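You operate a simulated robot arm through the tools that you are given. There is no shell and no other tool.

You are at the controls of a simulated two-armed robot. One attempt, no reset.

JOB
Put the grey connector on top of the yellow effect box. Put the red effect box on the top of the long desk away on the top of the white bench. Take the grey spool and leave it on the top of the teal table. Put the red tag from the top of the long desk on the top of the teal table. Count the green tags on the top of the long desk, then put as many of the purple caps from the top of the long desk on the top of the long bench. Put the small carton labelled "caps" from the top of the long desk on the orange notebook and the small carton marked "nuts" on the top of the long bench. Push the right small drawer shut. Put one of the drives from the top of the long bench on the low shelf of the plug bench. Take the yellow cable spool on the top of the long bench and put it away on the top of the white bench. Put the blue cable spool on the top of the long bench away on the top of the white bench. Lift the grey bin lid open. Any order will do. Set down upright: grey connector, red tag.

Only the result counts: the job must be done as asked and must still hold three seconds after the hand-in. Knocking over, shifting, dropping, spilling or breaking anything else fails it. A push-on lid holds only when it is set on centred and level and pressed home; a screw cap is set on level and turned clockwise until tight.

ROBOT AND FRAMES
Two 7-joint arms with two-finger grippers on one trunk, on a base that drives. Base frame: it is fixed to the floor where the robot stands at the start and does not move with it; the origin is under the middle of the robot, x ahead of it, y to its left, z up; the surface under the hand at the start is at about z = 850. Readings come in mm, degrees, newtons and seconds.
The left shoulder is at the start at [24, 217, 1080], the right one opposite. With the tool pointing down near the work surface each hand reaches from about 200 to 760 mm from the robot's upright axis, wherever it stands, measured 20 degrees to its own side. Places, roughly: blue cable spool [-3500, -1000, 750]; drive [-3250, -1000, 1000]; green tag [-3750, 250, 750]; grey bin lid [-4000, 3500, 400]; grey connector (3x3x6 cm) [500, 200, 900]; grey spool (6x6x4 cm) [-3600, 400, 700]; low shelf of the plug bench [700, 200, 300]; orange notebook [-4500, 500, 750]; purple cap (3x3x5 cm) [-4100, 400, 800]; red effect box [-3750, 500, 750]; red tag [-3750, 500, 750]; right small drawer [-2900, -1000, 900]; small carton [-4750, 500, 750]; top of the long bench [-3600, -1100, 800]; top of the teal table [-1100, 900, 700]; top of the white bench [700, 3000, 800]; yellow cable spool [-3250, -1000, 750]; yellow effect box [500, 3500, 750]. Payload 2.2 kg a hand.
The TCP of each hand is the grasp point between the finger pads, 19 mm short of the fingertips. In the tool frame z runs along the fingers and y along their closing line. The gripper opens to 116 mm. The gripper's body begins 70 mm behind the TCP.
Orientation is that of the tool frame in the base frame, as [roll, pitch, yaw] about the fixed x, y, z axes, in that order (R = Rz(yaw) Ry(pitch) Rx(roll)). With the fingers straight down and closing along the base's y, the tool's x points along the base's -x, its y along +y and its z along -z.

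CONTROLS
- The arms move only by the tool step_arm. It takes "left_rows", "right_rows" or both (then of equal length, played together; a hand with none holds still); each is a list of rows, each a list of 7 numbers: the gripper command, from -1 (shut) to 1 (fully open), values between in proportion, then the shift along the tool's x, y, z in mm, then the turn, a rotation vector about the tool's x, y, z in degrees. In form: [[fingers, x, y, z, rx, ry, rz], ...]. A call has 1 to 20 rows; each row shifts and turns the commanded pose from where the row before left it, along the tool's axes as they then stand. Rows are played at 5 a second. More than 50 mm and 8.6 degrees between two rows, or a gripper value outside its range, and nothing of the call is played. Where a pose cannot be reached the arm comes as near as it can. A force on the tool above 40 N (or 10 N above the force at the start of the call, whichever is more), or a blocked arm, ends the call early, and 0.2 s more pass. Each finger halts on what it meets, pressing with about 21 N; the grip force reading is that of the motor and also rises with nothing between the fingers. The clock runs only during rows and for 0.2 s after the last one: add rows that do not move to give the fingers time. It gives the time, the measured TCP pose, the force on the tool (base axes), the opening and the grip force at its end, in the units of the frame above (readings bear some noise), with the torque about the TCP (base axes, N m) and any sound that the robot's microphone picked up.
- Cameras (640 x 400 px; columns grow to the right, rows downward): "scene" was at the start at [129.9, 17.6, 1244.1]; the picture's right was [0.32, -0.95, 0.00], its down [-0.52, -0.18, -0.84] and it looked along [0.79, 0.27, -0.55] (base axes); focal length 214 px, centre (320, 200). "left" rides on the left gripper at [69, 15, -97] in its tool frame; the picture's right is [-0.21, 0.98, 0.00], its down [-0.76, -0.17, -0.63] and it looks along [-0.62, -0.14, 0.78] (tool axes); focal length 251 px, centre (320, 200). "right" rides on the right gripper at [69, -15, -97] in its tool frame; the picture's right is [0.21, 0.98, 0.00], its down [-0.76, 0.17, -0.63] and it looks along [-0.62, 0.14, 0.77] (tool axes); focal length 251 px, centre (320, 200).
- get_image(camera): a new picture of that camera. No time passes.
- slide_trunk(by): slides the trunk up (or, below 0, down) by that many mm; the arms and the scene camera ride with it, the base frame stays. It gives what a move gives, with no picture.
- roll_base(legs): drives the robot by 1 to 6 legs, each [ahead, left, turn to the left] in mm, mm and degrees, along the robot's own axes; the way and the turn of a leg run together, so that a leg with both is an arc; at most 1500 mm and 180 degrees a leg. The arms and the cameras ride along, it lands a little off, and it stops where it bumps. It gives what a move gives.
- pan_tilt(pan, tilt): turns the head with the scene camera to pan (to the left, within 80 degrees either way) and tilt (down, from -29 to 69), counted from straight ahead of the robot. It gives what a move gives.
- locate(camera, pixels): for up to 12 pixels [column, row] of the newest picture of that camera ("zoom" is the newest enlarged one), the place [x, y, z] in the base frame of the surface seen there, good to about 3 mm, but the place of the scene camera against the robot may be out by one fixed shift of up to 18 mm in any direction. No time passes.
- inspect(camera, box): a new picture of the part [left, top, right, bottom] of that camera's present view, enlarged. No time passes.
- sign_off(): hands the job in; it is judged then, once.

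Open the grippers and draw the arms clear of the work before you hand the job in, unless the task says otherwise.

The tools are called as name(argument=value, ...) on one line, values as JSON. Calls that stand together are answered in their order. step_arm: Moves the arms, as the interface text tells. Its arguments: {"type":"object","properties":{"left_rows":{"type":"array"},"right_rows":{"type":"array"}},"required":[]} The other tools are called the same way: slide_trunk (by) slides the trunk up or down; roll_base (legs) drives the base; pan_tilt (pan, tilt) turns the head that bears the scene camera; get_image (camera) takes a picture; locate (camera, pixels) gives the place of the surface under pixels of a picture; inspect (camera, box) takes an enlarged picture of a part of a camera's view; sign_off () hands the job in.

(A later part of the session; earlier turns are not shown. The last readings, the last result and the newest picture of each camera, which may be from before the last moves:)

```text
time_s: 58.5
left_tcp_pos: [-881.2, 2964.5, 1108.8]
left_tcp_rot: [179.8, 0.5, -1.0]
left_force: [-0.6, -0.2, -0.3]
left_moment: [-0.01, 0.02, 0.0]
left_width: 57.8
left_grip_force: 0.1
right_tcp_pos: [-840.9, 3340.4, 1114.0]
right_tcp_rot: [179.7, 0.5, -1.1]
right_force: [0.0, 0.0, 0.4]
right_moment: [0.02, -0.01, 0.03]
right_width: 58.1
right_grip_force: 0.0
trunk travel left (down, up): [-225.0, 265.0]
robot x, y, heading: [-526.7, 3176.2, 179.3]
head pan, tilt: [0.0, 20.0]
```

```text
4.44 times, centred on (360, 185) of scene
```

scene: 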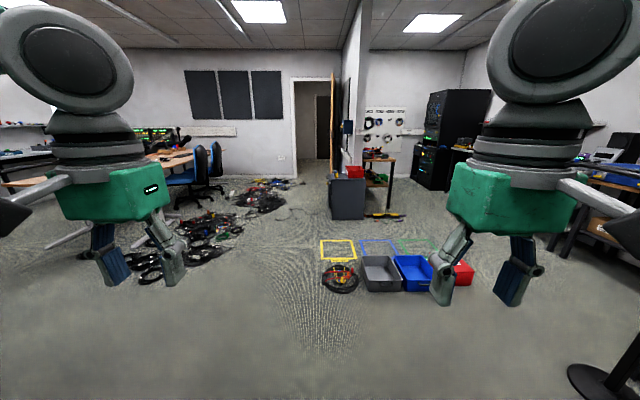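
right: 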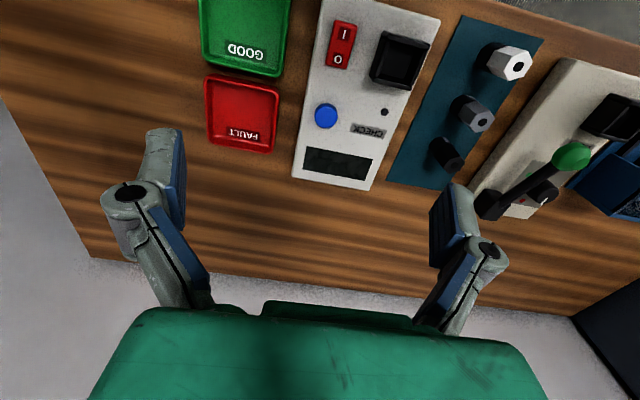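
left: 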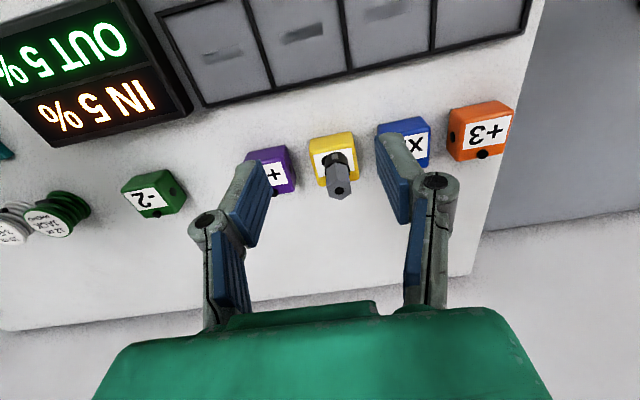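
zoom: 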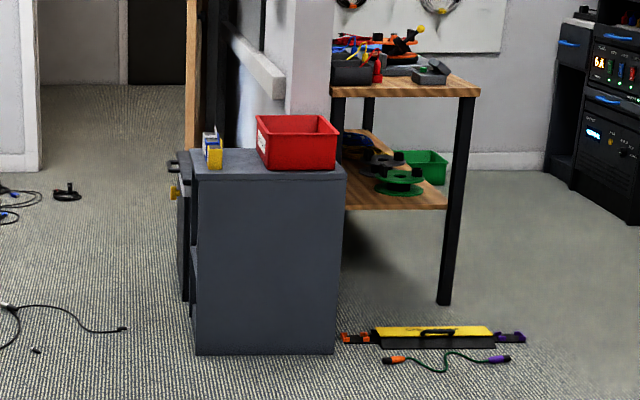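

The bin must be just behind the cabinet (something with a yellow knob). I drive forward along y≈2900, avoiding the floor bins, and look again.

roll_base(legs=[[1300, 250, 0.7]])

pan_tilt(pan=0, tilt=30)

get_image(camera="scene")

inspect(camera="scene", box=[280, 60, 480, 190])

```text
time_s: 65.2
left_tcp_pos: [-2182.8, 2726.6, 1108.8]
left_tcp_rot: [179.9, 0.5, -0.5]
left_force: [-0.2, 0.1, -0.3]
left_moment: [-0.01, -0.03, -0.02]
left_width: 57.6
left_grip_force: 0.0
right_tcp_pos: [-2147.1, 3104.7, 1113.4]
right_tcp_rot: [179.8, 0.4, -0.4]
right_force: [0.6, 0.1, -0.5]
right_moment: [-0.01, 0.0, -0.03]
right_width: 58.1
right_grip_force: 0.1
trunk travel left (down, up): [-225.0, 265.0]
robot x, y, heading: [-1832.6, 2939.5, 179.4]
head pan, tilt: [0.0, 20.0]
```

```text
time_s: 65.9
left_tcp_pos: [-2181.6, 2727.7, 1108.1]
left_tcp_rot: [179.9, 0.6, -0.4]
left_force: [-0.9, 0.5, 0.8]
left_moment: [-0.04, -0.02, 0.02]
left_width: 57.9
left_grip_force: 0.0
right_tcp_pos: [-2144.8, 3104.2, 1113.2]
right_tcp_rot: [179.8, 0.5, -0.3]
right_force: [-0.3, -0.1, 0.6]
right_moment: [-0.01, -0.01, -0.01]
right_width: 58.2
right_grip_force: 0.1
trunk travel left (down, up): [-225.0, 265.0]
robot x, y, heading: [-1834.0, 2936.6, 179.7]
head pan, tilt: [0.0, 30.0]
```

```text
taken
```

scene: 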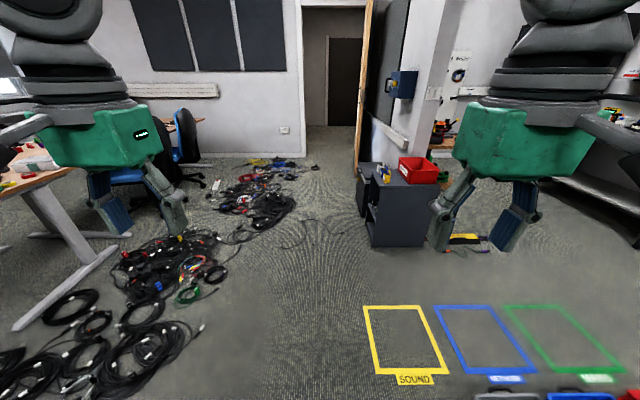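

```text
3.08 times, centred on (380, 125) of scene
```

zoom: 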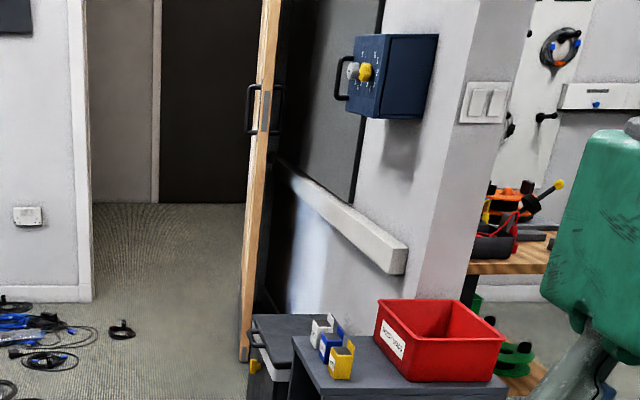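

Behind the cabinet at (365,170) there is a grey bin with a lid. I locate it, and the cable at (300,235).

locate(camera="scene", pixels=[[368, 168], [362, 175], [376, 178], [373, 165], [364, 210], [375, 240], [300, 235], [295, 200], [310, 165], [335, 225], [250, 235], [380, 172]])

inspect(camera="scene", box=[330, 150, 430, 250])

```text
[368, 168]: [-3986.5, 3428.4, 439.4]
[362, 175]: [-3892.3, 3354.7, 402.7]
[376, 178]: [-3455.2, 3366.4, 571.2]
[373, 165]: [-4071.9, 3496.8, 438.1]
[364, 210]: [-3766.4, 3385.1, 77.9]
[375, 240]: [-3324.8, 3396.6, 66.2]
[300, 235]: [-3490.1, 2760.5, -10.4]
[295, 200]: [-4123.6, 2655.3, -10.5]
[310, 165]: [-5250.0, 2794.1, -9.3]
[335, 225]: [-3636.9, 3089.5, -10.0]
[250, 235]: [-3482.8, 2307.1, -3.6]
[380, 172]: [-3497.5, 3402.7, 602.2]
```

```text
4.00 times, centred on (380, 200) of scene
```

zoom: 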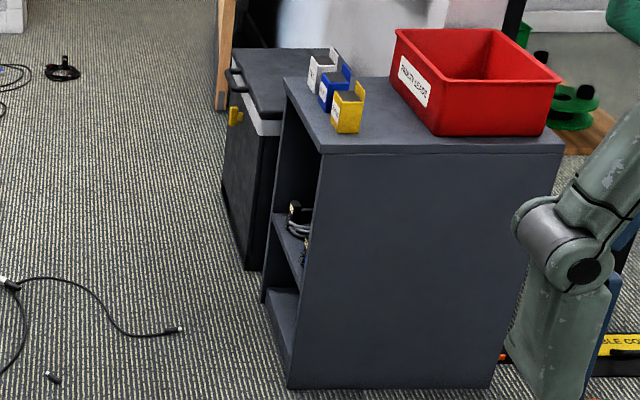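

The bin lid's top is at z≈450, its front face near y≈3380. I check the loose cable's extent to plan a path.

locate(camera="zoom", pixels=[[180, 329], [120, 330], [60, 283], [10, 285], [20, 340], [52, 377], [62, 70], [236, 70], [250, 115], [245, 265], [222, 185], [262, 300]])

locate(camera="scene", pixels=[[230, 240], [270, 245], [280, 220], [290, 180], [320, 168], [205, 325], [200, 260], [240, 270], [290, 245], [300, 205]])

inspect(camera="scene", box=[180, 150, 340, 260])

```text
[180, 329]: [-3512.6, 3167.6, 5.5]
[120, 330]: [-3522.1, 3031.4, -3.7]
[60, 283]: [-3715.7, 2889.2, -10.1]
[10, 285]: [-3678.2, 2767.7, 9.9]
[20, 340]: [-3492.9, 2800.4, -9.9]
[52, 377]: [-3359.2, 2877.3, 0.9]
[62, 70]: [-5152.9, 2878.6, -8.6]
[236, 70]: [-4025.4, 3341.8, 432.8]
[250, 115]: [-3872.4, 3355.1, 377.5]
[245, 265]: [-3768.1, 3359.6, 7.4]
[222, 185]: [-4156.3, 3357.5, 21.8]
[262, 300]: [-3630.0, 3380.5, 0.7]
```

```text
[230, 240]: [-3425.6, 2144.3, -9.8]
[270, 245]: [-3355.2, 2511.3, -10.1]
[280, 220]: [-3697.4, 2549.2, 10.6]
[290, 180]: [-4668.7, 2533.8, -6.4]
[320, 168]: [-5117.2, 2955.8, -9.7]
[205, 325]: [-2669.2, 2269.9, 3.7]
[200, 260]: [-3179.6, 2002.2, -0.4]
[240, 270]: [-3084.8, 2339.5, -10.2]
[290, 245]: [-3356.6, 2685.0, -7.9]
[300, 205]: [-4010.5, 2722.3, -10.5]
```

```text
3.64 times, centred on (260, 205) of scene
```

zoom: 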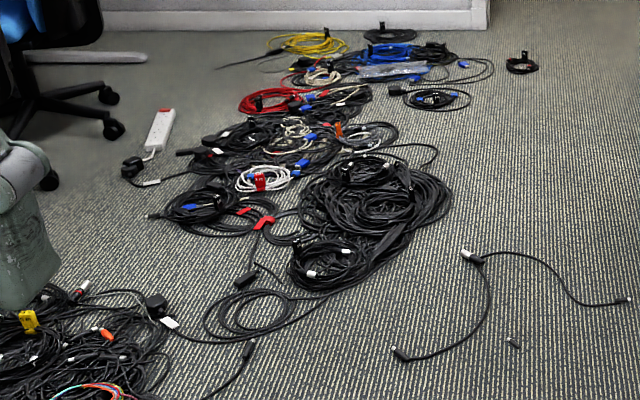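

The only obstruction on the way is a loose cable on the floor near (-3500…-3700, 2700…3170). I drive up close to it and look.

roll_base(legs=[[1100, 0, 0.3]])

pan_tilt(pan=0, tilt=50)

get_image(camera="scene")

```text
time_s: 71.6
left_tcp_pos: [-3290.4, 2731.6, 1109.2]
left_tcp_rot: [179.7, 0.5, -0.4]
left_force: [-0.4, -0.3, -0.4]
left_moment: [0.01, -0.05, -0.03]
left_width: 58.3
left_grip_force: 0.1
right_tcp_pos: [-3254.7, 3109.0, 1114.1]
right_tcp_rot: [179.8, 0.6, -0.3]
right_force: [-0.2, 0.3, 0.0]
right_moment: [0.0, -0.02, 0.01]
right_width: 58.3
right_grip_force: 0.0
trunk travel left (down, up): [-225.0, 265.0]
robot x, y, heading: [-2943.6, 2945.1, 180.0]
head pan, tilt: [0.0, 30.0]
```

```text
time_s: 72.4
left_tcp_pos: [-3289.3, 2732.5, 1109.4]
left_tcp_rot: [179.7, 0.6, -0.3]
left_force: [0.5, 0.3, 0.1]
left_moment: [0.0, 0.06, 0.0]
left_width: 58.1
left_grip_force: 0.0
right_tcp_pos: [-3253.1, 3108.9, 1113.6]
right_tcp_rot: [179.8, 0.6, -0.4]
right_force: [0.4, -0.2, 0.0]
right_moment: [0.0, 0.0, 0.03]
right_width: 57.9
right_grip_force: 0.1
trunk travel left (down, up): [-225.0, 265.0]
robot x, y, heading: [-2938.4, 2943.5, 179.8]
head pan, tilt: [0.0, 50.0]
```

```text
taken
```

scene: 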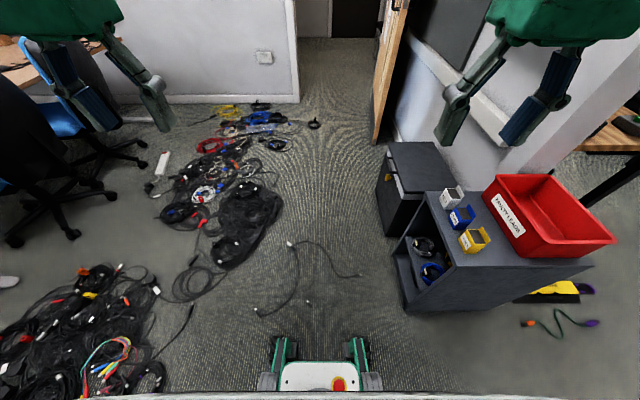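

The base front and the bin (lid at (415,165)) are visible. I zoom on the bin and check how the robot base sits.

inspect(camera="scene", box=[350, 110, 500, 230])

locate(camera="scene", pixels=[[390, 148], [440, 143], [388, 180], [410, 192], [425, 165], [275, 345], [365, 345], [320, 365], [385, 215], [255, 310], [360, 275], [292, 243]])

```text
3.33 times, centred on (425, 170) of scene
```

zoom: 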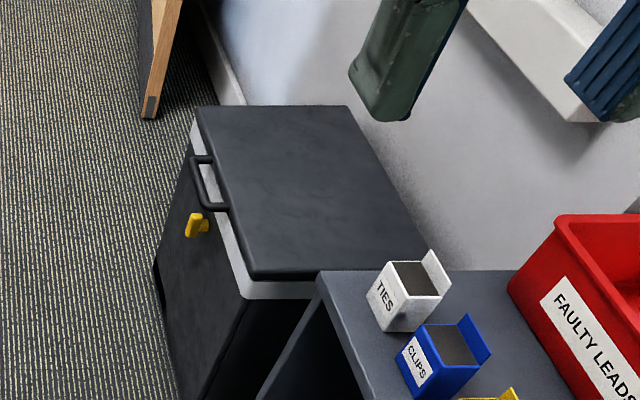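

```text
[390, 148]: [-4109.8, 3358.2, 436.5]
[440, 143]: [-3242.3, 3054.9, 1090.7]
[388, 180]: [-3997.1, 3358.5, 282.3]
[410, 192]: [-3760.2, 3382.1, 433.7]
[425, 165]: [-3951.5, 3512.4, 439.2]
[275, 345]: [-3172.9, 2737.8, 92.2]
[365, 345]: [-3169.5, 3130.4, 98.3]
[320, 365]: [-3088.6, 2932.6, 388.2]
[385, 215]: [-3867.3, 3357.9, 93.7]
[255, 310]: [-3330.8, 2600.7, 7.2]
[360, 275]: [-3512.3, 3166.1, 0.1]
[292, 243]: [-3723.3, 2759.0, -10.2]
```

The base is small (±195 mm wide). I drive on past the cable to in front of the bin and turn right to face it.

roll_base(legs=[[600, 0, 0]])

get_image(camera="scene")

```text
time_s: 75.8
left_tcp_pos: [-3888.1, 2737.3, 1109.3]
left_tcp_rot: [180.0, 0.6, -0.3]
left_force: [-0.2, 0.5, -0.5]
left_moment: [-0.01, 0.01, 0.0]
left_width: 57.9
left_grip_force: 0.0
right_tcp_pos: [-3850.9, 3114.4, 1115.0]
right_tcp_rot: [179.7, 0.5, -0.3]
right_force: [0.2, 0.8, -0.3]
right_moment: [0.02, -0.01, -0.02]
right_width: 58.0
right_grip_force: 0.0
trunk travel left (down, up): [-225.0, 265.0]
robot x, y, heading: [-3540.5, 2947.6, 179.7]
head pan, tilt: [0.0, 50.0]
```

```text
taken
```

scene: 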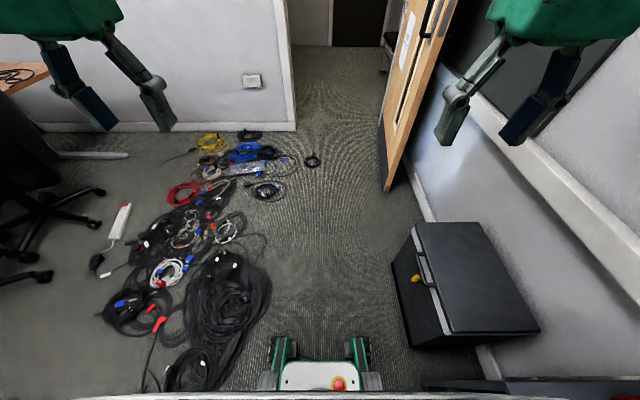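

It passed without a bump. I go on and turn right to face the bin.

roll_base(legs=[[400, 0, 0], [0, 0, -90]])

pan_tilt(pan=0, tilt=60)

get_image(camera="scene")

get_image(camera="right")

```text
time_s: 82.1
left_tcp_pos: [-4152.9, 3295.9, 1109.9]
left_tcp_rot: [179.9, 0.7, -90.2]
left_force: [0.0, 1.0, 0.4]
left_moment: [0.0, -0.01, 0.0]
left_width: 58.1
left_grip_force: 0.1
right_tcp_pos: [-3778.4, 3259.3, 1115.8]
right_tcp_rot: [179.8, 0.8, -90.3]
right_force: [0.0, -0.7, 0.3]
right_moment: [0.01, -0.01, -0.02]
right_width: 58.0
right_grip_force: 0.0
trunk travel left (down, up): [-225.0, 265.0]
robot x, y, heading: [-3940.2, 2949.4, 89.7]
head pan, tilt: [0.0, 50.0]
```

```text
time_s: 82.8
left_tcp_pos: [-4154.7, 3294.4, 1110.4]
left_tcp_rot: [179.9, 0.8, -90.3]
left_force: [0.1, 0.1, -0.6]
left_moment: [0.04, 0.0, 0.0]
left_width: 58.0
left_grip_force: 0.1
right_tcp_pos: [-3777.1, 3259.0, 1115.7]
right_tcp_rot: [179.7, 0.7, -90.2]
right_force: [0.0, -0.9, -0.3]
right_moment: [0.01, 0.02, 0.0]
right_width: 58.0
right_grip_force: 0.0
trunk travel left (down, up): [-225.0, 265.0]
robot x, y, heading: [-3943.9, 2944.8, 89.9]
head pan, tilt: [0.0, 60.0]
```

```text
taken
```

scene: 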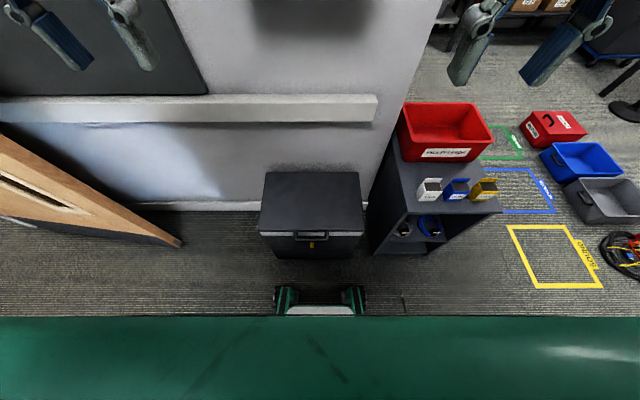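

```text
taken
```

right: 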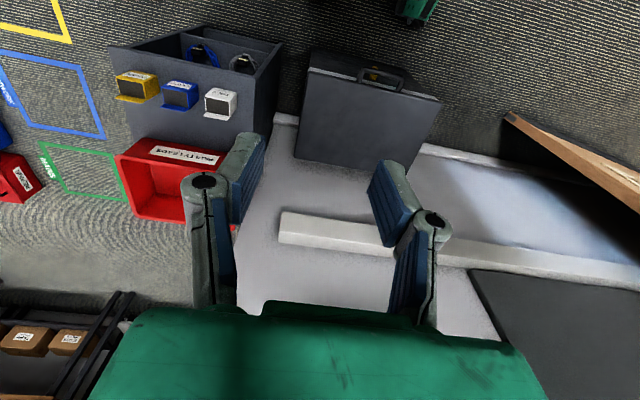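

The bin is straight ahead. I zoom on its handle and latch.

inspect(camera="scene", box=[250, 160, 380, 270])

locate(camera="zoom", pixels=[[302, 360], [255, 355], [345, 355], [302, 392], [40, 325], [540, 325], [60, 60], [530, 65], [300, 200], [300, 340]])

locate(camera="scene", pixels=[[300, 100], [300, 120], [300, 150], [320, 190], [200, 200], [310, 238], [310, 245], [320, 290], [300, 310], [310, 255]])

```text
3.64 times, centred on (315, 215) of scene
```

zoom: 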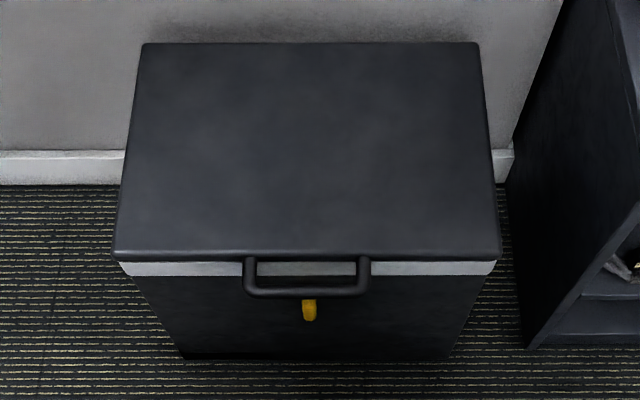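

```text
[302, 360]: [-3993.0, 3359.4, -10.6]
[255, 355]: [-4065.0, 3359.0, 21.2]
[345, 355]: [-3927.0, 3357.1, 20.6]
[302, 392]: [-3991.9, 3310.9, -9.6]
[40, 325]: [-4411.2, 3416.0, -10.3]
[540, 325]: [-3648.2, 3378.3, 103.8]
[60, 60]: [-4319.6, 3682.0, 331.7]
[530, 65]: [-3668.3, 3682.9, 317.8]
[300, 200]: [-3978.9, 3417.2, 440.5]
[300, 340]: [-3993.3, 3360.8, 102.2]
```

```text
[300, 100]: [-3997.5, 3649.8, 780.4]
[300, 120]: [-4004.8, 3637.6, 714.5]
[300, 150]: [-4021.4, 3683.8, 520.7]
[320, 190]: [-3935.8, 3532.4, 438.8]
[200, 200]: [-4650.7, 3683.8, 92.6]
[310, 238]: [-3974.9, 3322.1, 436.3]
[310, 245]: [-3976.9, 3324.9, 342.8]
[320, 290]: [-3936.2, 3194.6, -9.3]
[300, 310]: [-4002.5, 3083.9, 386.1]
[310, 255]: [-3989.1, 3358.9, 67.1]
```

The handle bar is at about (-3991, 3322, 447), with a yellow latch beneath it. I lower the trunk and bring the right hand nearer to look closely.

slide_trunk(by=-220)

get_image(camera="scene")

inspect(camera="scene", box=[260, 180, 380, 280])

inspect(camera="right", box=[270, 0, 470, 130])

```text
time_s: 85.2
left_tcp_pos: [-4154.4, 3295.2, 890.2]
left_tcp_rot: [179.8, 0.7, -90.2]
left_force: [0.7, 0.1, 0.3]
left_moment: [-0.01, 0.0, -0.01]
left_width: 58.0
left_grip_force: 0.1
right_tcp_pos: [-3777.1, 3259.3, 895.9]
right_tcp_rot: [179.8, 0.6, -90.2]
right_force: [-0.7, 0.5, -0.4]
right_moment: [-0.01, -0.02, 0.01]
right_width: 58.0
right_grip_force: 0.0
trunk travel left (down, up): [-5.0, 485.0]
robot x, y, heading: [-3940.6, 2951.7, 89.8]
head pan, tilt: [0.0, 60.0]
```

```text
taken
```

scene: 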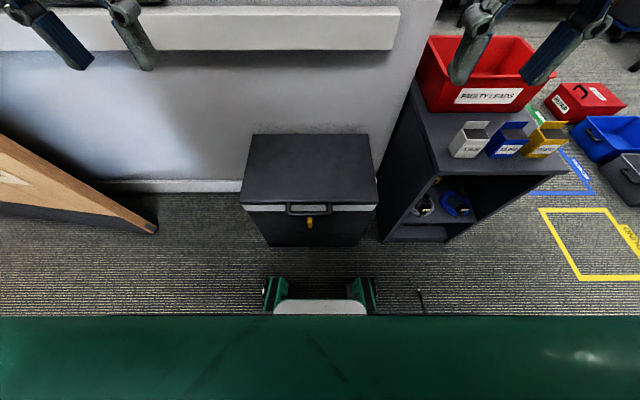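

```text
4.00 times, centred on (320, 230) of scene
```

zoom: 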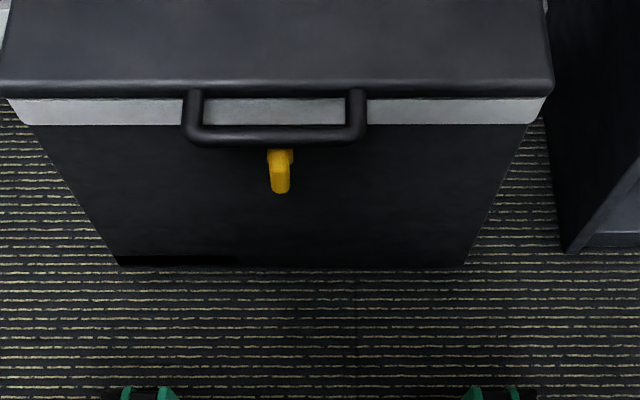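

```text
3.08 times, centred on (370, 65) of right
```

zoom: 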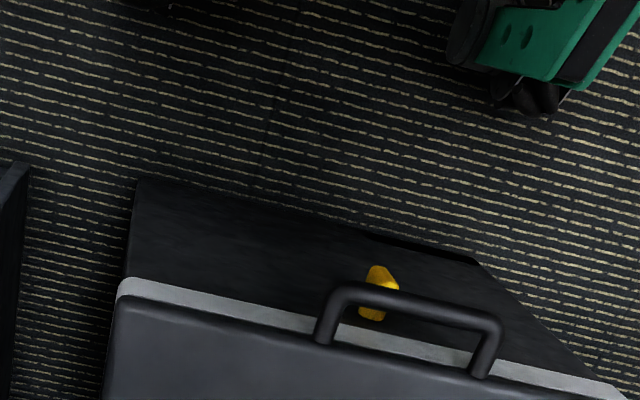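

I locate the handle, latch and lid back edge precisely in the current views.

inspect(camera="scene", box=[240, 120, 390, 240])

locate(camera="scene", pixels=[[310, 213], [297, 211], [322, 211], [310, 203], [310, 224], [310, 219], [250, 136], [366, 136], [310, 138], [310, 150], [245, 203], [376, 203]])

locate(camera="right", pixels=[[383, 76], [360, 72], [406, 82], [392, 60], [392, 68], [390, 98], [376, 92]])

```text
3.33 times, centred on (315, 180) of scene
```

zoom: 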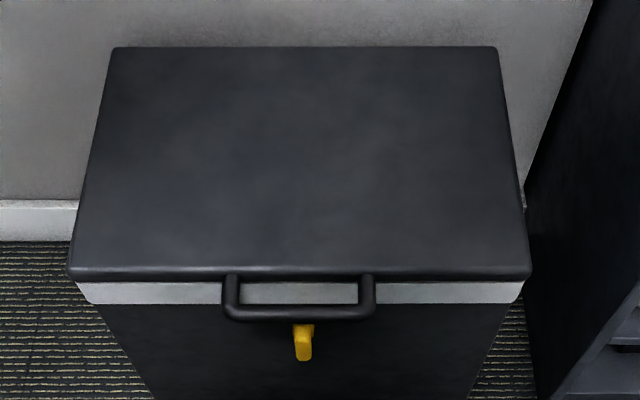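

```text
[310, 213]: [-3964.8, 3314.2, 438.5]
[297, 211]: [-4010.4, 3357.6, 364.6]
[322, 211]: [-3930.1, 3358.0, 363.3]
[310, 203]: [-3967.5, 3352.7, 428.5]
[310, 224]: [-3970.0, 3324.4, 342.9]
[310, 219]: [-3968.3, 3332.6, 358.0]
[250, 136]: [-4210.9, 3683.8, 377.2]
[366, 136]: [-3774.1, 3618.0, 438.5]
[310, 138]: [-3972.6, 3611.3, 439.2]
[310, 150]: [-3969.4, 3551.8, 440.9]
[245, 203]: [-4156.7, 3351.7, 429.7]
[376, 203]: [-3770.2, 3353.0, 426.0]
```

```text
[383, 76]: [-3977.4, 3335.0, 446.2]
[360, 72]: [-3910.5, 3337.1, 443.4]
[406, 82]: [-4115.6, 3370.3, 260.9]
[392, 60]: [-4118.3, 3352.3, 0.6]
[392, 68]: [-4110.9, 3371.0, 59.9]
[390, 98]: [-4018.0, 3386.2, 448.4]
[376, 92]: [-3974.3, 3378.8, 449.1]
```

I redo the right-camera zoom and locate the bar itself.

inspect(camera="right", box=[340, 60, 460, 135])

locate(camera="right", pixels=[[375, 100], [400, 96], [425, 104], [388, 91], [389, 87], [388, 101], [380, 96], [372, 108], [423, 118]])

```text
5.33 times, centred on (400, 98) of right
```

zoom: 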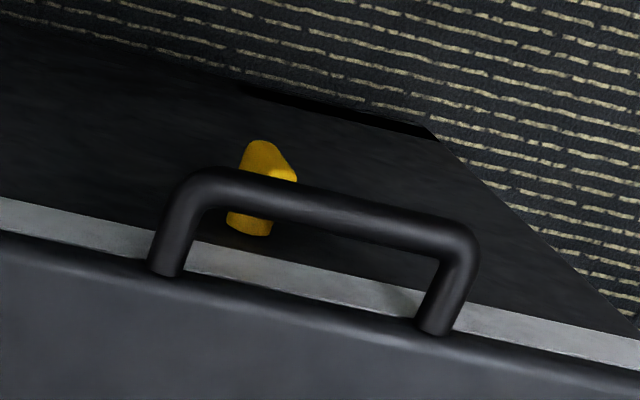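

```text
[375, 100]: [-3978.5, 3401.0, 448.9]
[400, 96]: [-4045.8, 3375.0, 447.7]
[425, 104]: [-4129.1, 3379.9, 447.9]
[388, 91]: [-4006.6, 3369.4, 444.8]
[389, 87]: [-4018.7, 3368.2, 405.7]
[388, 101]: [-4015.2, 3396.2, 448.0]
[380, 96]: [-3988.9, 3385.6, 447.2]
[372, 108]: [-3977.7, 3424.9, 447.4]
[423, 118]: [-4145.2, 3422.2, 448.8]
```

The plain right-camera picture was outdated; I locate in the current zoom: bar centre (320,210), bar ends, lid edge and latch.

locate(camera="zoom", pixels=[[320, 205], [220, 180], [420, 235], [165, 265], [435, 325], [255, 155], [250, 222], [285, 172], [300, 315], [300, 270], [50, 240], [600, 345]])

```text
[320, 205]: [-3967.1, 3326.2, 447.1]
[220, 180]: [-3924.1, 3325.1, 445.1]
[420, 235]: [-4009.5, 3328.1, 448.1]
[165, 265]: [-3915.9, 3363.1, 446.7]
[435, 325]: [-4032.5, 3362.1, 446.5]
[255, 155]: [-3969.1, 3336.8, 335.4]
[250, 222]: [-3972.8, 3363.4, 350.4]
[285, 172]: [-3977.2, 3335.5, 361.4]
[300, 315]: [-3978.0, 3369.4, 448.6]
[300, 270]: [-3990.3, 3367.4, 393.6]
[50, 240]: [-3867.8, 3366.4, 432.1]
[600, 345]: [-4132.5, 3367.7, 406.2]
```

The bar is at y≈3325, z≈442, x from -4030 to -3912, 35 mm clear of the lid. I'll grip it with the left hand pitched 45° forward, so I first place the base a bit back and to the right.

roll_base(legs=[[-140, -110, 0.2]])

step_arm(left_rows=[[0, 0, 0, 0, 0, 0, 8.5], [0, 0, 0, 0, 0, 0, 8.5], [0, 0, 0, 0, 0, 0, 8.5], [0, 0, 0, 0, 0, 0, 8.5], [0, 0, 0, 0, 0, 0, 8.5], [0, 0, 0, 0, 0, 0, 8.5], [0, 0, 0, 0, 0, 0, 8.5], [0, 0, 0, 0, 0, 0, 8.5], [0, 0, 0, 0, 0, 0, 8.5], [0, 0, 0, 0, 0, 0, 8.5], [0, 0, 0, 0, 0, 0, 5], [0, 0, 0, 0, 0, 0, 0]])

```text
time_s: 86.7
left_tcp_pos: [-4058.4, 3161.0, 891.2]
left_tcp_rot: [-179.9, 0.9, -90.2]
left_force: [0.8, 1.0, 0.2]
left_moment: [-0.02, 0.01, -0.01]
left_width: 57.9
left_grip_force: 0.0
right_tcp_pos: [-3680.7, 3127.2, 896.1]
right_tcp_rot: [-179.9, 0.6, -90.0]
right_force: [1.0, 0.3, 0.3]
right_moment: [0.0, 0.04, 0.02]
right_width: 58.1
right_grip_force: 0.1
trunk travel left (down, up): [-5.0, 485.0]
robot x, y, heading: [-3845.0, 2821.5, 90.0]
head pan, tilt: [0.0, 60.0]
stopped in leg 1: the robot was blocked; the commanded pose is now the measured one
```

```text
time_s: 89.3
left_tcp_pos: [-4060.3, 3161.7, 889.9]
left_tcp_rot: [179.1, 0.2, 179.8]
left_force: [-0.8, -1.3, 0.5]
left_moment: [0.01, 0.0, -0.03]
left_width: 58.2
left_grip_force: 0.1
right_tcp_pos: [-3683.6, 3126.8, 896.3]
right_tcp_rot: [-179.8, 0.8, -90.1]
right_force: [-0.3, 0.5, 0.3]
right_moment: [0.01, 0.01, 0.04]
right_width: 57.7
right_grip_force: 0.1
trunk travel left (down, up): [-5.0, 485.0]
robot x, y, heading: [-3844.2, 2819.1, 90.1]
head pan, tilt: [0.0, 60.0]
```

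The base bumped something behind it just at the end of the leg; it holds its place now. The hand has turned as wanted; next I pitch it 45° forward.

step_arm(left_rows=[[-0.4, 0, 0, 0, -7.5, 0, 0], [-0.4, 0, 0, 0, -7.5, 0, 0], [-0.4, 0, 0, 0, -7.5, 0, 0], [-0.4, 0, 0, 0, -7.5, 0, 0], [-0.4, 0, 0, 0, -7.5, 0, 0], [-0.4, 0, 0, 0, -7.5, 0, 0], [-0.4, 0, 0, 0, 0, 0, 0]])

pan_tilt(pan=80, tilt=60)

get_image(camera="scene")

pan_tilt(pan=-80, tilt=60)

get_image(camera="scene")

pan_tilt(pan=5, tilt=50)

get_image(camera="scene")

```text
time_s: 90.9
left_tcp_pos: [-4053.5, 3177.1, 906.2]
left_tcp_rot: [134.0, 0.2, 179.9]
left_force: [0.7, 0.0, 0.0]
left_moment: [-0.01, -0.04, -0.01]
left_width: 34.7
left_grip_force: 0.1
left hand out of reach, approached as far as the arm can: row 6
right_tcp_pos: [-3683.8, 3125.7, 897.0]
right_tcp_rot: [-179.8, 0.7, -90.0]
right_force: [-0.2, 0.3, 0.3]
right_moment: [0.0, -0.02, -0.02]
right_width: 58.2
right_grip_force: 0.0
trunk travel left (down, up): [-5.0, 485.0]
robot x, y, heading: [-3846.7, 2820.8, 90.2]
head pan, tilt: [0.0, 60.0]
```

```text
time_s: 92.4
left_tcp_pos: [-4053.4, 3176.7, 906.0]
left_tcp_rot: [134.2, 0.2, 179.8]
left_force: [0.6, 0.2, -0.4]
left_moment: [0.01, -0.02, 0.01]
left_width: 35.0
left_grip_force: 0.0
right_tcp_pos: [-3684.5, 3126.8, 896.0]
right_tcp_rot: [-179.7, 0.7, -90.1]
right_force: [0.0, 1.0, -1.0]
right_moment: [-0.01, -0.01, 0.0]
right_width: 58.2
right_grip_force: 0.0
trunk travel left (down, up): [-5.0, 485.0]
robot x, y, heading: [-3845.2, 2818.7, 89.7]
head pan, tilt: [80.0, 60.0]
```

```text
taken
```

scene: 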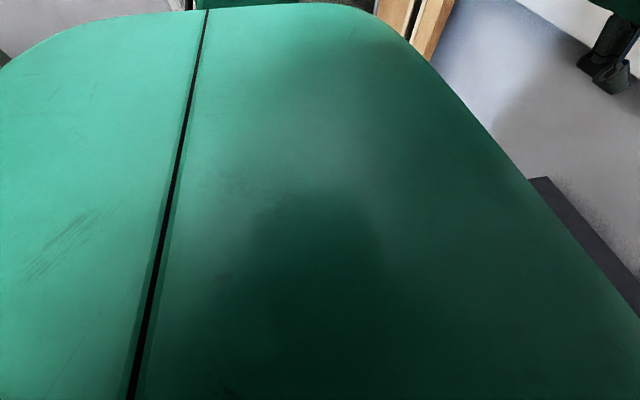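

```text
time_s: 94.9
left_tcp_pos: [-4053.5, 3177.4, 906.0]
left_tcp_rot: [134.2, 0.2, 179.9]
left_force: [-0.3, -0.1, -0.2]
left_moment: [0.0, 0.01, 0.0]
left_width: 34.8
left_grip_force: 0.0
right_tcp_pos: [-3683.4, 3126.2, 897.0]
right_tcp_rot: [-179.8, 0.7, -90.0]
right_force: [0.0, 0.6, 0.2]
right_moment: [0.03, -0.01, 0.0]
right_width: 58.0
right_grip_force: 0.2
trunk travel left (down, up): [-5.0, 485.0]
robot x, y, heading: [-3840.6, 2820.2, 90.2]
head pan, tilt: [-80.0, 60.0]
```

```text
taken
```

scene: 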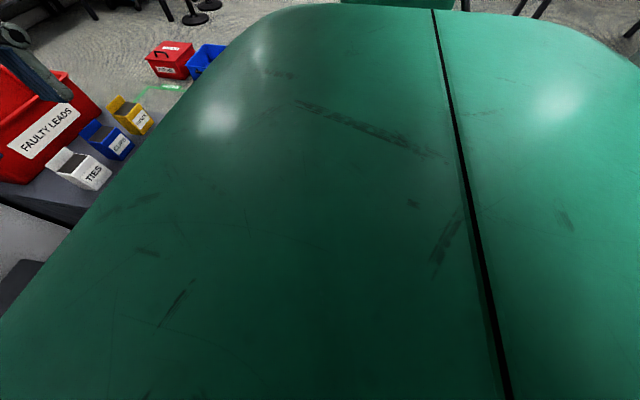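

```text
time_s: 96.5
left_tcp_pos: [-4053.3, 3177.4, 906.5]
left_tcp_rot: [134.2, 0.2, 179.8]
left_force: [0.6, -0.5, 0.0]
left_moment: [0.01, 0.02, 0.01]
left_width: 34.9
left_grip_force: 0.1
right_tcp_pos: [-3683.6, 3127.0, 895.9]
right_tcp_rot: [-179.8, 0.8, -90.0]
right_force: [-0.3, 0.2, -0.7]
right_moment: [-0.03, -0.01, -0.05]
right_width: 58.1
right_grip_force: 0.0
trunk travel left (down, up): [-5.0, 485.0]
robot x, y, heading: [-3839.8, 2822.2, 90.1]
head pan, tilt: [5.0, 50.0]
```

```text
taken
```

scene: 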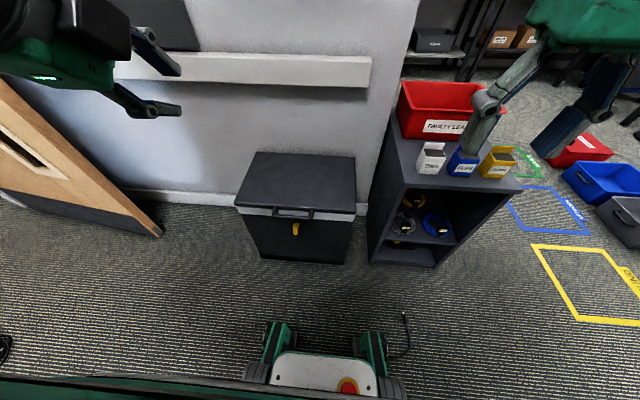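

The view behind is blocked by the torso, but the bin scene is unchanged. I move the pitched left hand to a pre-grasp 80 mm off the bar.

step_arm(left_rows=[[-0.45, -8.1, -23, 34.9, 0, 0, 0], [-0.45, -8.1, -23, 34.9, 0, 0, 0], [-0.45, -8.1, -23, 34.9, 0, 0, 0], [-0.45, -8.1, -23, 34.9, 0, 0, 0], [-0.45, -8.1, -23, 34.9, 0, 0, 0], [-0.45, -8.1, -23, 34.9, 0, 0, 0], [-0.45, -8.1, -23, 34.9, 0, 0, 0], [-0.45, -8.1, -23, 34.9, 0, 0, 0], [-0.45, -8.1, -23, 34.9, 0, 0, 0], [-0.45, -8.1, -23, 34.9, 0, 0, 0], [-0.45, 0, 0, 0, 0, 0, 0], [-0.45, 0, 0, 0, 0, 0, 0]])

get_image(camera="left")

inspect(camera="scene", box=[200, 120, 400, 280])

```text
time_s: 99.0
left_tcp_pos: [-3958.8, 3291.2, 515.2]
left_tcp_rot: [134.0, 0.1, 179.8]
left_force: [0.4, -0.3, -0.4]
left_moment: [0.02, 0.02, -0.01]
left_width: 31.9
left_grip_force: 0.2
left hand out of reach, approached as far as the arm can: row 1, 2, 3
right_tcp_pos: [-3681.9, 3126.2, 895.3]
right_tcp_rot: [180.0, 0.5, -90.0]
right_force: [-0.8, 0.4, 0.5]
right_moment: [0.03, 0.02, -0.03]
right_width: 57.9
right_grip_force: 0.0
trunk travel left (down, up): [-5.0, 485.0]
robot x, y, heading: [-3841.7, 2819.8, 90.0]
head pan, tilt: [5.0, 50.0]
```

```text
taken
```

left: 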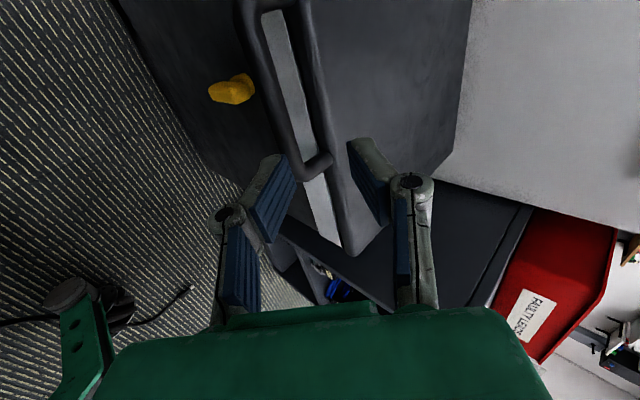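

```text
2.50 times, centred on (300, 200) of scene
```

zoom: 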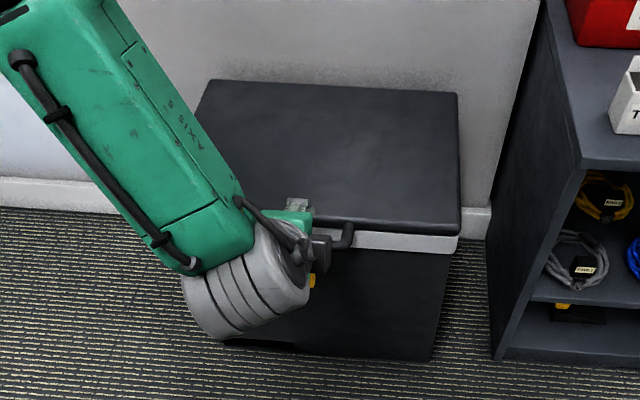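

The left camera now sees the handle: bar through (275,60)-(320,160), latch at (232,88). I locate it.

locate(camera="left", pixels=[[262, 60], [278, 110], [295, 155], [318, 165], [325, 90], [300, 40], [345, 200], [232, 88], [285, 130]])

inspect(camera="left", box=[190, 0, 390, 200])

```text
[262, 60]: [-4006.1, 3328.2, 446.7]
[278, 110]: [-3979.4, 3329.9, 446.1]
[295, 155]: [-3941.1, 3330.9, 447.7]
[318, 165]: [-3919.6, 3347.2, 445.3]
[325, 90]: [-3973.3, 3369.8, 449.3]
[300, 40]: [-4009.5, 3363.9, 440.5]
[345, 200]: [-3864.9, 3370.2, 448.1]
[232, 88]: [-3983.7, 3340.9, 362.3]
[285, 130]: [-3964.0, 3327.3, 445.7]
```

```text
2.00 times, centred on (290, 100) of left
```

zoom: 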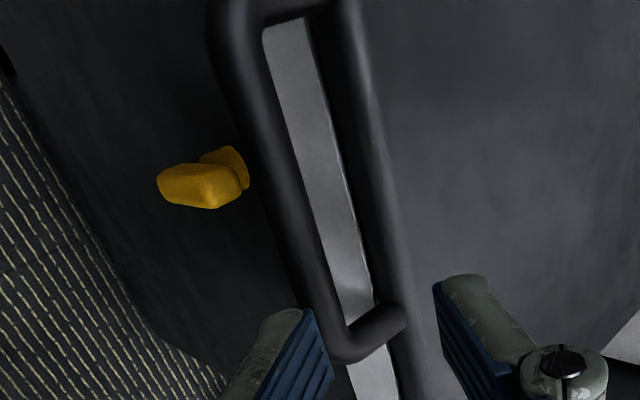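

Bar centre is about (-3972, 3327, 441). I align perpendicular to the finger axis, then advance onto the bar.

step_arm(left_rows=[[-0.45, 13, -14, 0, 0, 0, 0], [-0.45, 0, -14, 0, 0, 0, 0], [-0.45, 0, 0, 25, 0, 0, 0], [-0.45, 0, 0, 0, 0, 0, 0]])

get_image(camera="left")

```text
time_s: 100.0
left_tcp_pos: [-3972.4, 3291.0, 477.0]
left_tcp_rot: [134.1, 0.1, 180.0]
left_force: [-1.1, -0.1, 0.0]
left_moment: [0.0, 0.02, 0.0]
left_width: 32.1
left_grip_force: 0.1
right_tcp_pos: [-3680.8, 3127.0, 895.5]
right_tcp_rot: [180.0, 0.6, -90.0]
right_force: [-0.7, -0.6, 0.9]
right_moment: [0.01, -0.02, -0.01]
right_width: 57.9
right_grip_force: 0.1
trunk travel left (down, up): [-5.0, 485.0]
robot x, y, heading: [-3842.3, 2822.7, 89.8]
head pan, tilt: [5.0, 50.0]
```

```text
taken
```

left: 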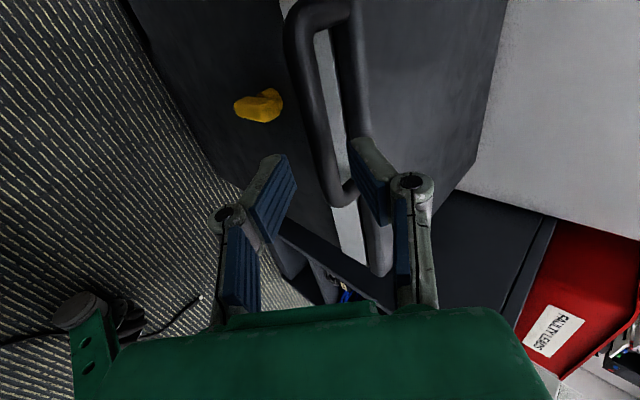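

Aligned; I advance 47 mm and close on the bar.

step_arm(left_rows=[[-0.45, 0, -1, 16, 0, 0, 0], [-0.45, 0, 0, 16, 0, 0, 0], [-0.45, 0, 0, 15, 0, 0, 0], [-0.45, 0, 0, 0, 0, 0, 0]])

get_image(camera="left")

```text
time_s: 101.0
left_tcp_pos: [-3971.9, 3323.9, 442.2]
left_tcp_rot: [134.1, -0.1, 179.8]
left_force: [0.6, 0.4, -0.4]
left_moment: [-0.01, 0.02, 0.0]
left_width: 31.9
left_grip_force: 0.1
right_tcp_pos: [-3683.1, 3127.5, 894.7]
right_tcp_rot: [-179.9, 0.5, -90.0]
right_force: [0.0, -0.7, -0.3]
right_moment: [0.01, -0.02, 0.02]
right_width: 57.6
right_grip_force: 0.2
trunk travel left (down, up): [-5.0, 485.0]
robot x, y, heading: [-3841.8, 2821.5, 90.0]
head pan, tilt: [5.0, 50.0]
```

```text
taken
```

left: 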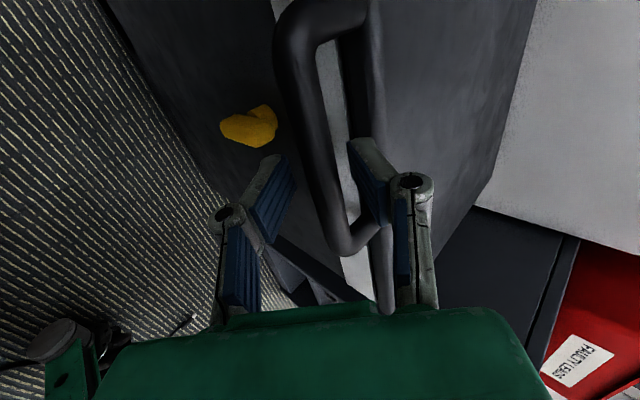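

The bar lies between the fingers. I close the gripper.

step_arm(left_rows=[[-0.7, 0, 0, 0, 0, 0, 0], [-1, 0, 0, 0, 0, 0, 0], [-1, 0, 0, 0, 0, 0, 0], [-1, 0, 0, 0, 0, 0, 0]])

```text
time_s: 102.0
left_tcp_pos: [-3972.9, 3324.2, 442.9]
left_tcp_rot: [133.9, 0.1, 180.0]
left_force: [2.7, 17.2, 4.7]
left_moment: [0.21, -0.36, 0.08]
left_width: 12.1
left_grip_force: 38.8
right_tcp_pos: [-3682.0, 3128.0, 894.8]
right_tcp_rot: [-179.9, 0.5, -90.0]
right_force: [-0.9, -0.3, -0.7]
right_moment: [0.0, 0.03, 0.02]
right_width: 58.2
right_grip_force: 0.0
trunk travel left (down, up): [-5.0, 485.0]
robot x, y, heading: [-3842.3, 2821.7, 90.0]
head pan, tilt: [5.0, 50.0]
```

Gripped at 12 mm. I try a small lift of 15 mm to see if the lid moves freely.

step_arm(left_rows=[[-1, 0, 3.6, -3.5, 0, 0, 0], [-1, 0, 3.6, -3.5, 0, 0, 0], [-1, 0, 3.6, -3.5, 0, 0, 0], [-1, 0, 0, 0, 0, 0, 0]])

inspect(camera="scene", box=[200, 120, 400, 280])

```text
time_s: 103.0
left_tcp_pos: [-3973.1, 3326.8, 457.4]
left_tcp_rot: [134.0, 0.0, -180.0]
left_force: [3.2, 32.7, -5.8]
left_moment: [-0.01, -0.04, 0.13]
left_width: 12.0
left_grip_force: 39.1
right_tcp_pos: [-3681.6, 3128.3, 894.3]
right_tcp_rot: [-180.0, 0.4, -90.0]
right_force: [0.9, -0.3, -0.1]
right_moment: [0.02, -0.01, 0.0]
right_width: 58.3
right_grip_force: 0.0
trunk travel left (down, up): [-5.0, 485.0]
robot x, y, heading: [-3843.7, 2819.6, 90.0]
head pan, tilt: [5.0, 50.0]
```

```text
2.50 times, centred on (300, 200) of scene
```

zoom: 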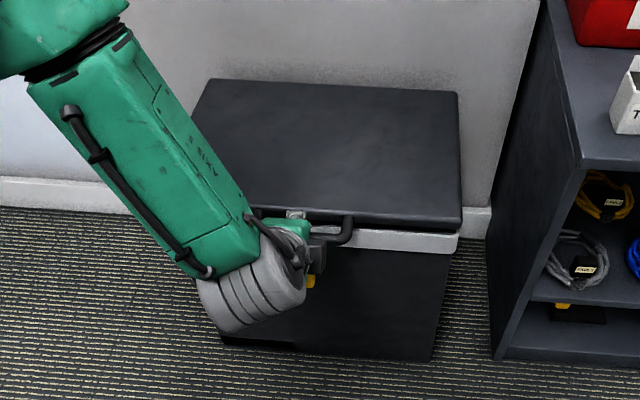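

The lid rises freely (TCP z 457). I relieve the forward pull and then follow the hinge arc (radius ≈308 mm) with the hand slowly turning down, checking after a few rows.

step_arm(left_rows=[[-1, 0, 2.8, 2.9, 0, 0, 0], [-1, 0, 12.7, -9.9, 1.5, 0, 0], [-1, 0, 12.7, -9.9, 1.5, 0, 0], [-1, 0, 13.2, -9.2, 1.5, 0, 0], [-1, 0, 13.2, -9.2, 1.5, 0, 0], [-1, 0, 0, 0, 0, 0, 0]])

inspect(camera="scene", box=[200, 120, 400, 280])

```text
time_s: 104.5
left_tcp_pos: [-3973.3, 3339.3, 521.3]
left_tcp_rot: [140.2, 0.2, 179.9]
left_force: [-2.0, -0.9, -1.5]
left_moment: [-0.13, 0.1, 0.34]
left_width: 11.4
left_grip_force: 38.1
right_tcp_pos: [-3683.0, 3127.7, 894.8]
right_tcp_rot: [-179.9, 0.5, -90.1]
right_force: [0.0, -0.3, -0.1]
right_moment: [0.0, -0.01, -0.02]
right_width: 58.1
right_grip_force: 0.1
trunk travel left (down, up): [-5.0, 485.0]
robot x, y, heading: [-3843.8, 2818.3, 89.9]
head pan, tilt: [5.0, 50.0]
```

```text
2.50 times, centred on (300, 200) of scene
```

zoom: 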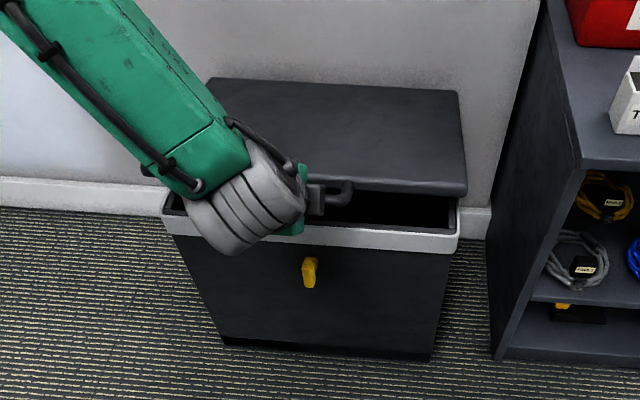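

It follows with nearly no force (θ≈15°). I continue along the arc to about 45°.

step_arm(left_rows=[[-1, 0, 13.6, -8.6, 1.5, 0, 0], [-1, 0, 13.6, -8.6, 1.5, 0, 0], [-1, 0, 14.1, -7.8, 1.5, 0, 0], [-1, 0, 14.1, -7.8, 1.5, 0, 0], [-1, 0, 14.5, -7.0, 1.5, 0, 0], [-1, 0, 14.5, -7.0, 1.5, 0, 0], [-1, 0, 14.9, -6.3, 1.5, 0, 0], [-1, 0, 14.9, -6.3, 1.5, 0, 0], [-1, 0, 15.1, -5.5, 1.5, 0, 0], [-1, 0, 15.1, -5.5, 1.5, 0, 0], [-1, 0, 0, 0, 0, 0, 0]])

inspect(camera="scene", box=[200, 100, 400, 260])

```text
time_s: 106.8
left_tcp_pos: [-3973.1, 3422.3, 657.9]
left_tcp_rot: [155.1, 0.2, 179.9]
left_force: [1.3, 2.4, -4.6]
left_moment: [-0.14, 0.07, 0.3]
left_width: 10.2
left_grip_force: 37.7
right_tcp_pos: [-3682.5, 3127.3, 894.9]
right_tcp_rot: [-179.9, 0.5, -90.0]
right_force: [-0.7, -0.1, -0.7]
right_moment: [0.04, -0.01, -0.01]
right_width: 58.0
right_grip_force: 0.1
trunk travel left (down, up): [-5.0, 485.0]
robot x, y, heading: [-3842.5, 2821.4, 89.8]
head pan, tilt: [5.0, 50.0]
```

```text
2.50 times, centred on (300, 180) of scene
```

zoom: 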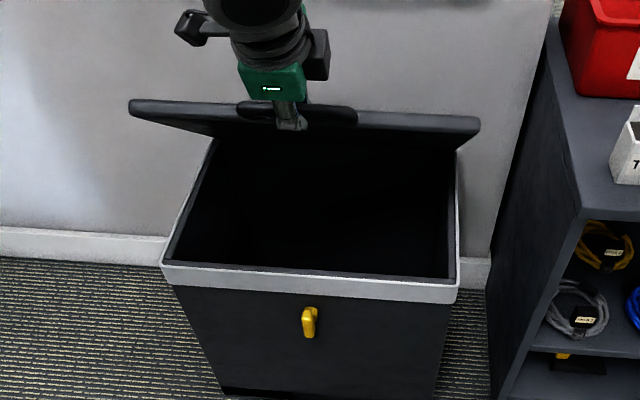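

The lid is at about 45°. The opening reading fell to 10.2 mm, so I check the grip in the left camera before going on.

get_image(camera="left")

inspect(camera="scene", box=[250, 110, 350, 170])

```text
taken
```

left: 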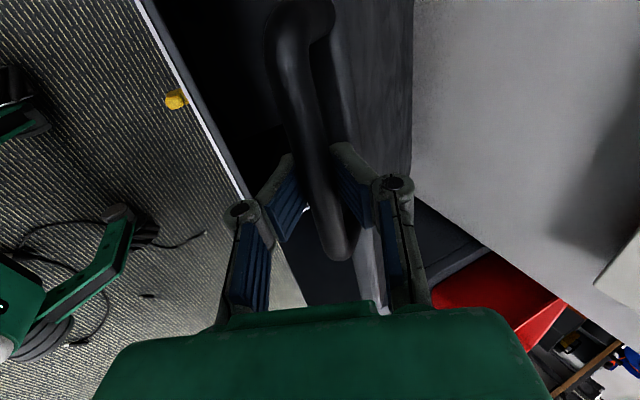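

```text
6.40 times, centred on (300, 140) of scene
```

zoom: 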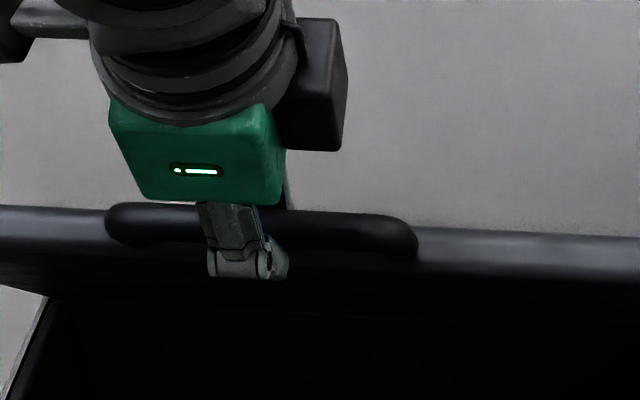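

The bar is well held. I continue the arc toward ~80°, watching the forces.

step_arm(left_rows=[[-1, 0, 15.4, -4.7, 1.5, 0, 0], [-1, 0, 15.4, -4.7, 1.5, 0, 0], [-1, 0, 15.6, -3.9, 1.5, 0, 0], [-1, 0, 15.6, -3.9, 1.5, 0, 0], [-1, 0, 15.8, -3.1, 1.5, 0, 0], [-1, 0, 15.8, -3.1, 1.5, 0, 0], [-1, 0, 15.9, -2.3, 1.5, 0, 0], [-1, 0, 15.9, -2.3, 1.5, 0, 0], [-1, 0, 0, 0, 0, 0, 0]])

get_image(camera="scene")

```text
time_s: 108.8
left_tcp_pos: [-3973.1, 3529.0, 727.4]
left_tcp_rot: [167.1, 0.1, 179.9]
left_force: [3.8, -2.3, 6.6]
left_moment: [-0.05, -0.01, 0.16]
left_width: 9.0
left_grip_force: 37.1
right_tcp_pos: [-3681.6, 3126.6, 894.6]
right_tcp_rot: [179.9, 0.6, -90.0]
right_force: [-0.4, -0.7, 0.2]
right_moment: [0.0, 0.01, 0.02]
right_width: 57.9
right_grip_force: 0.1
trunk travel left (down, up): [-5.0, 485.0]
robot x, y, heading: [-3842.1, 2817.9, 89.8]
head pan, tilt: [5.0, 50.0]
```

```text
taken
```

scene: 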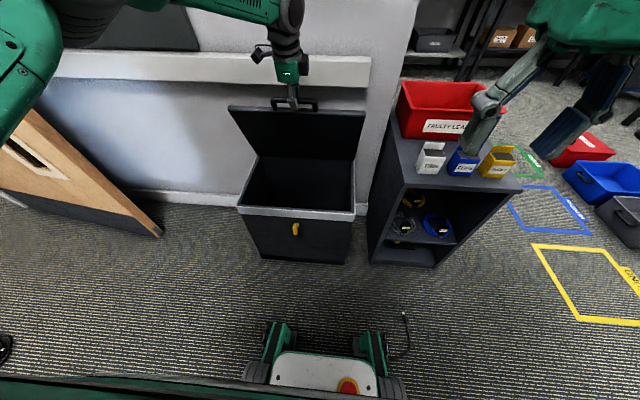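

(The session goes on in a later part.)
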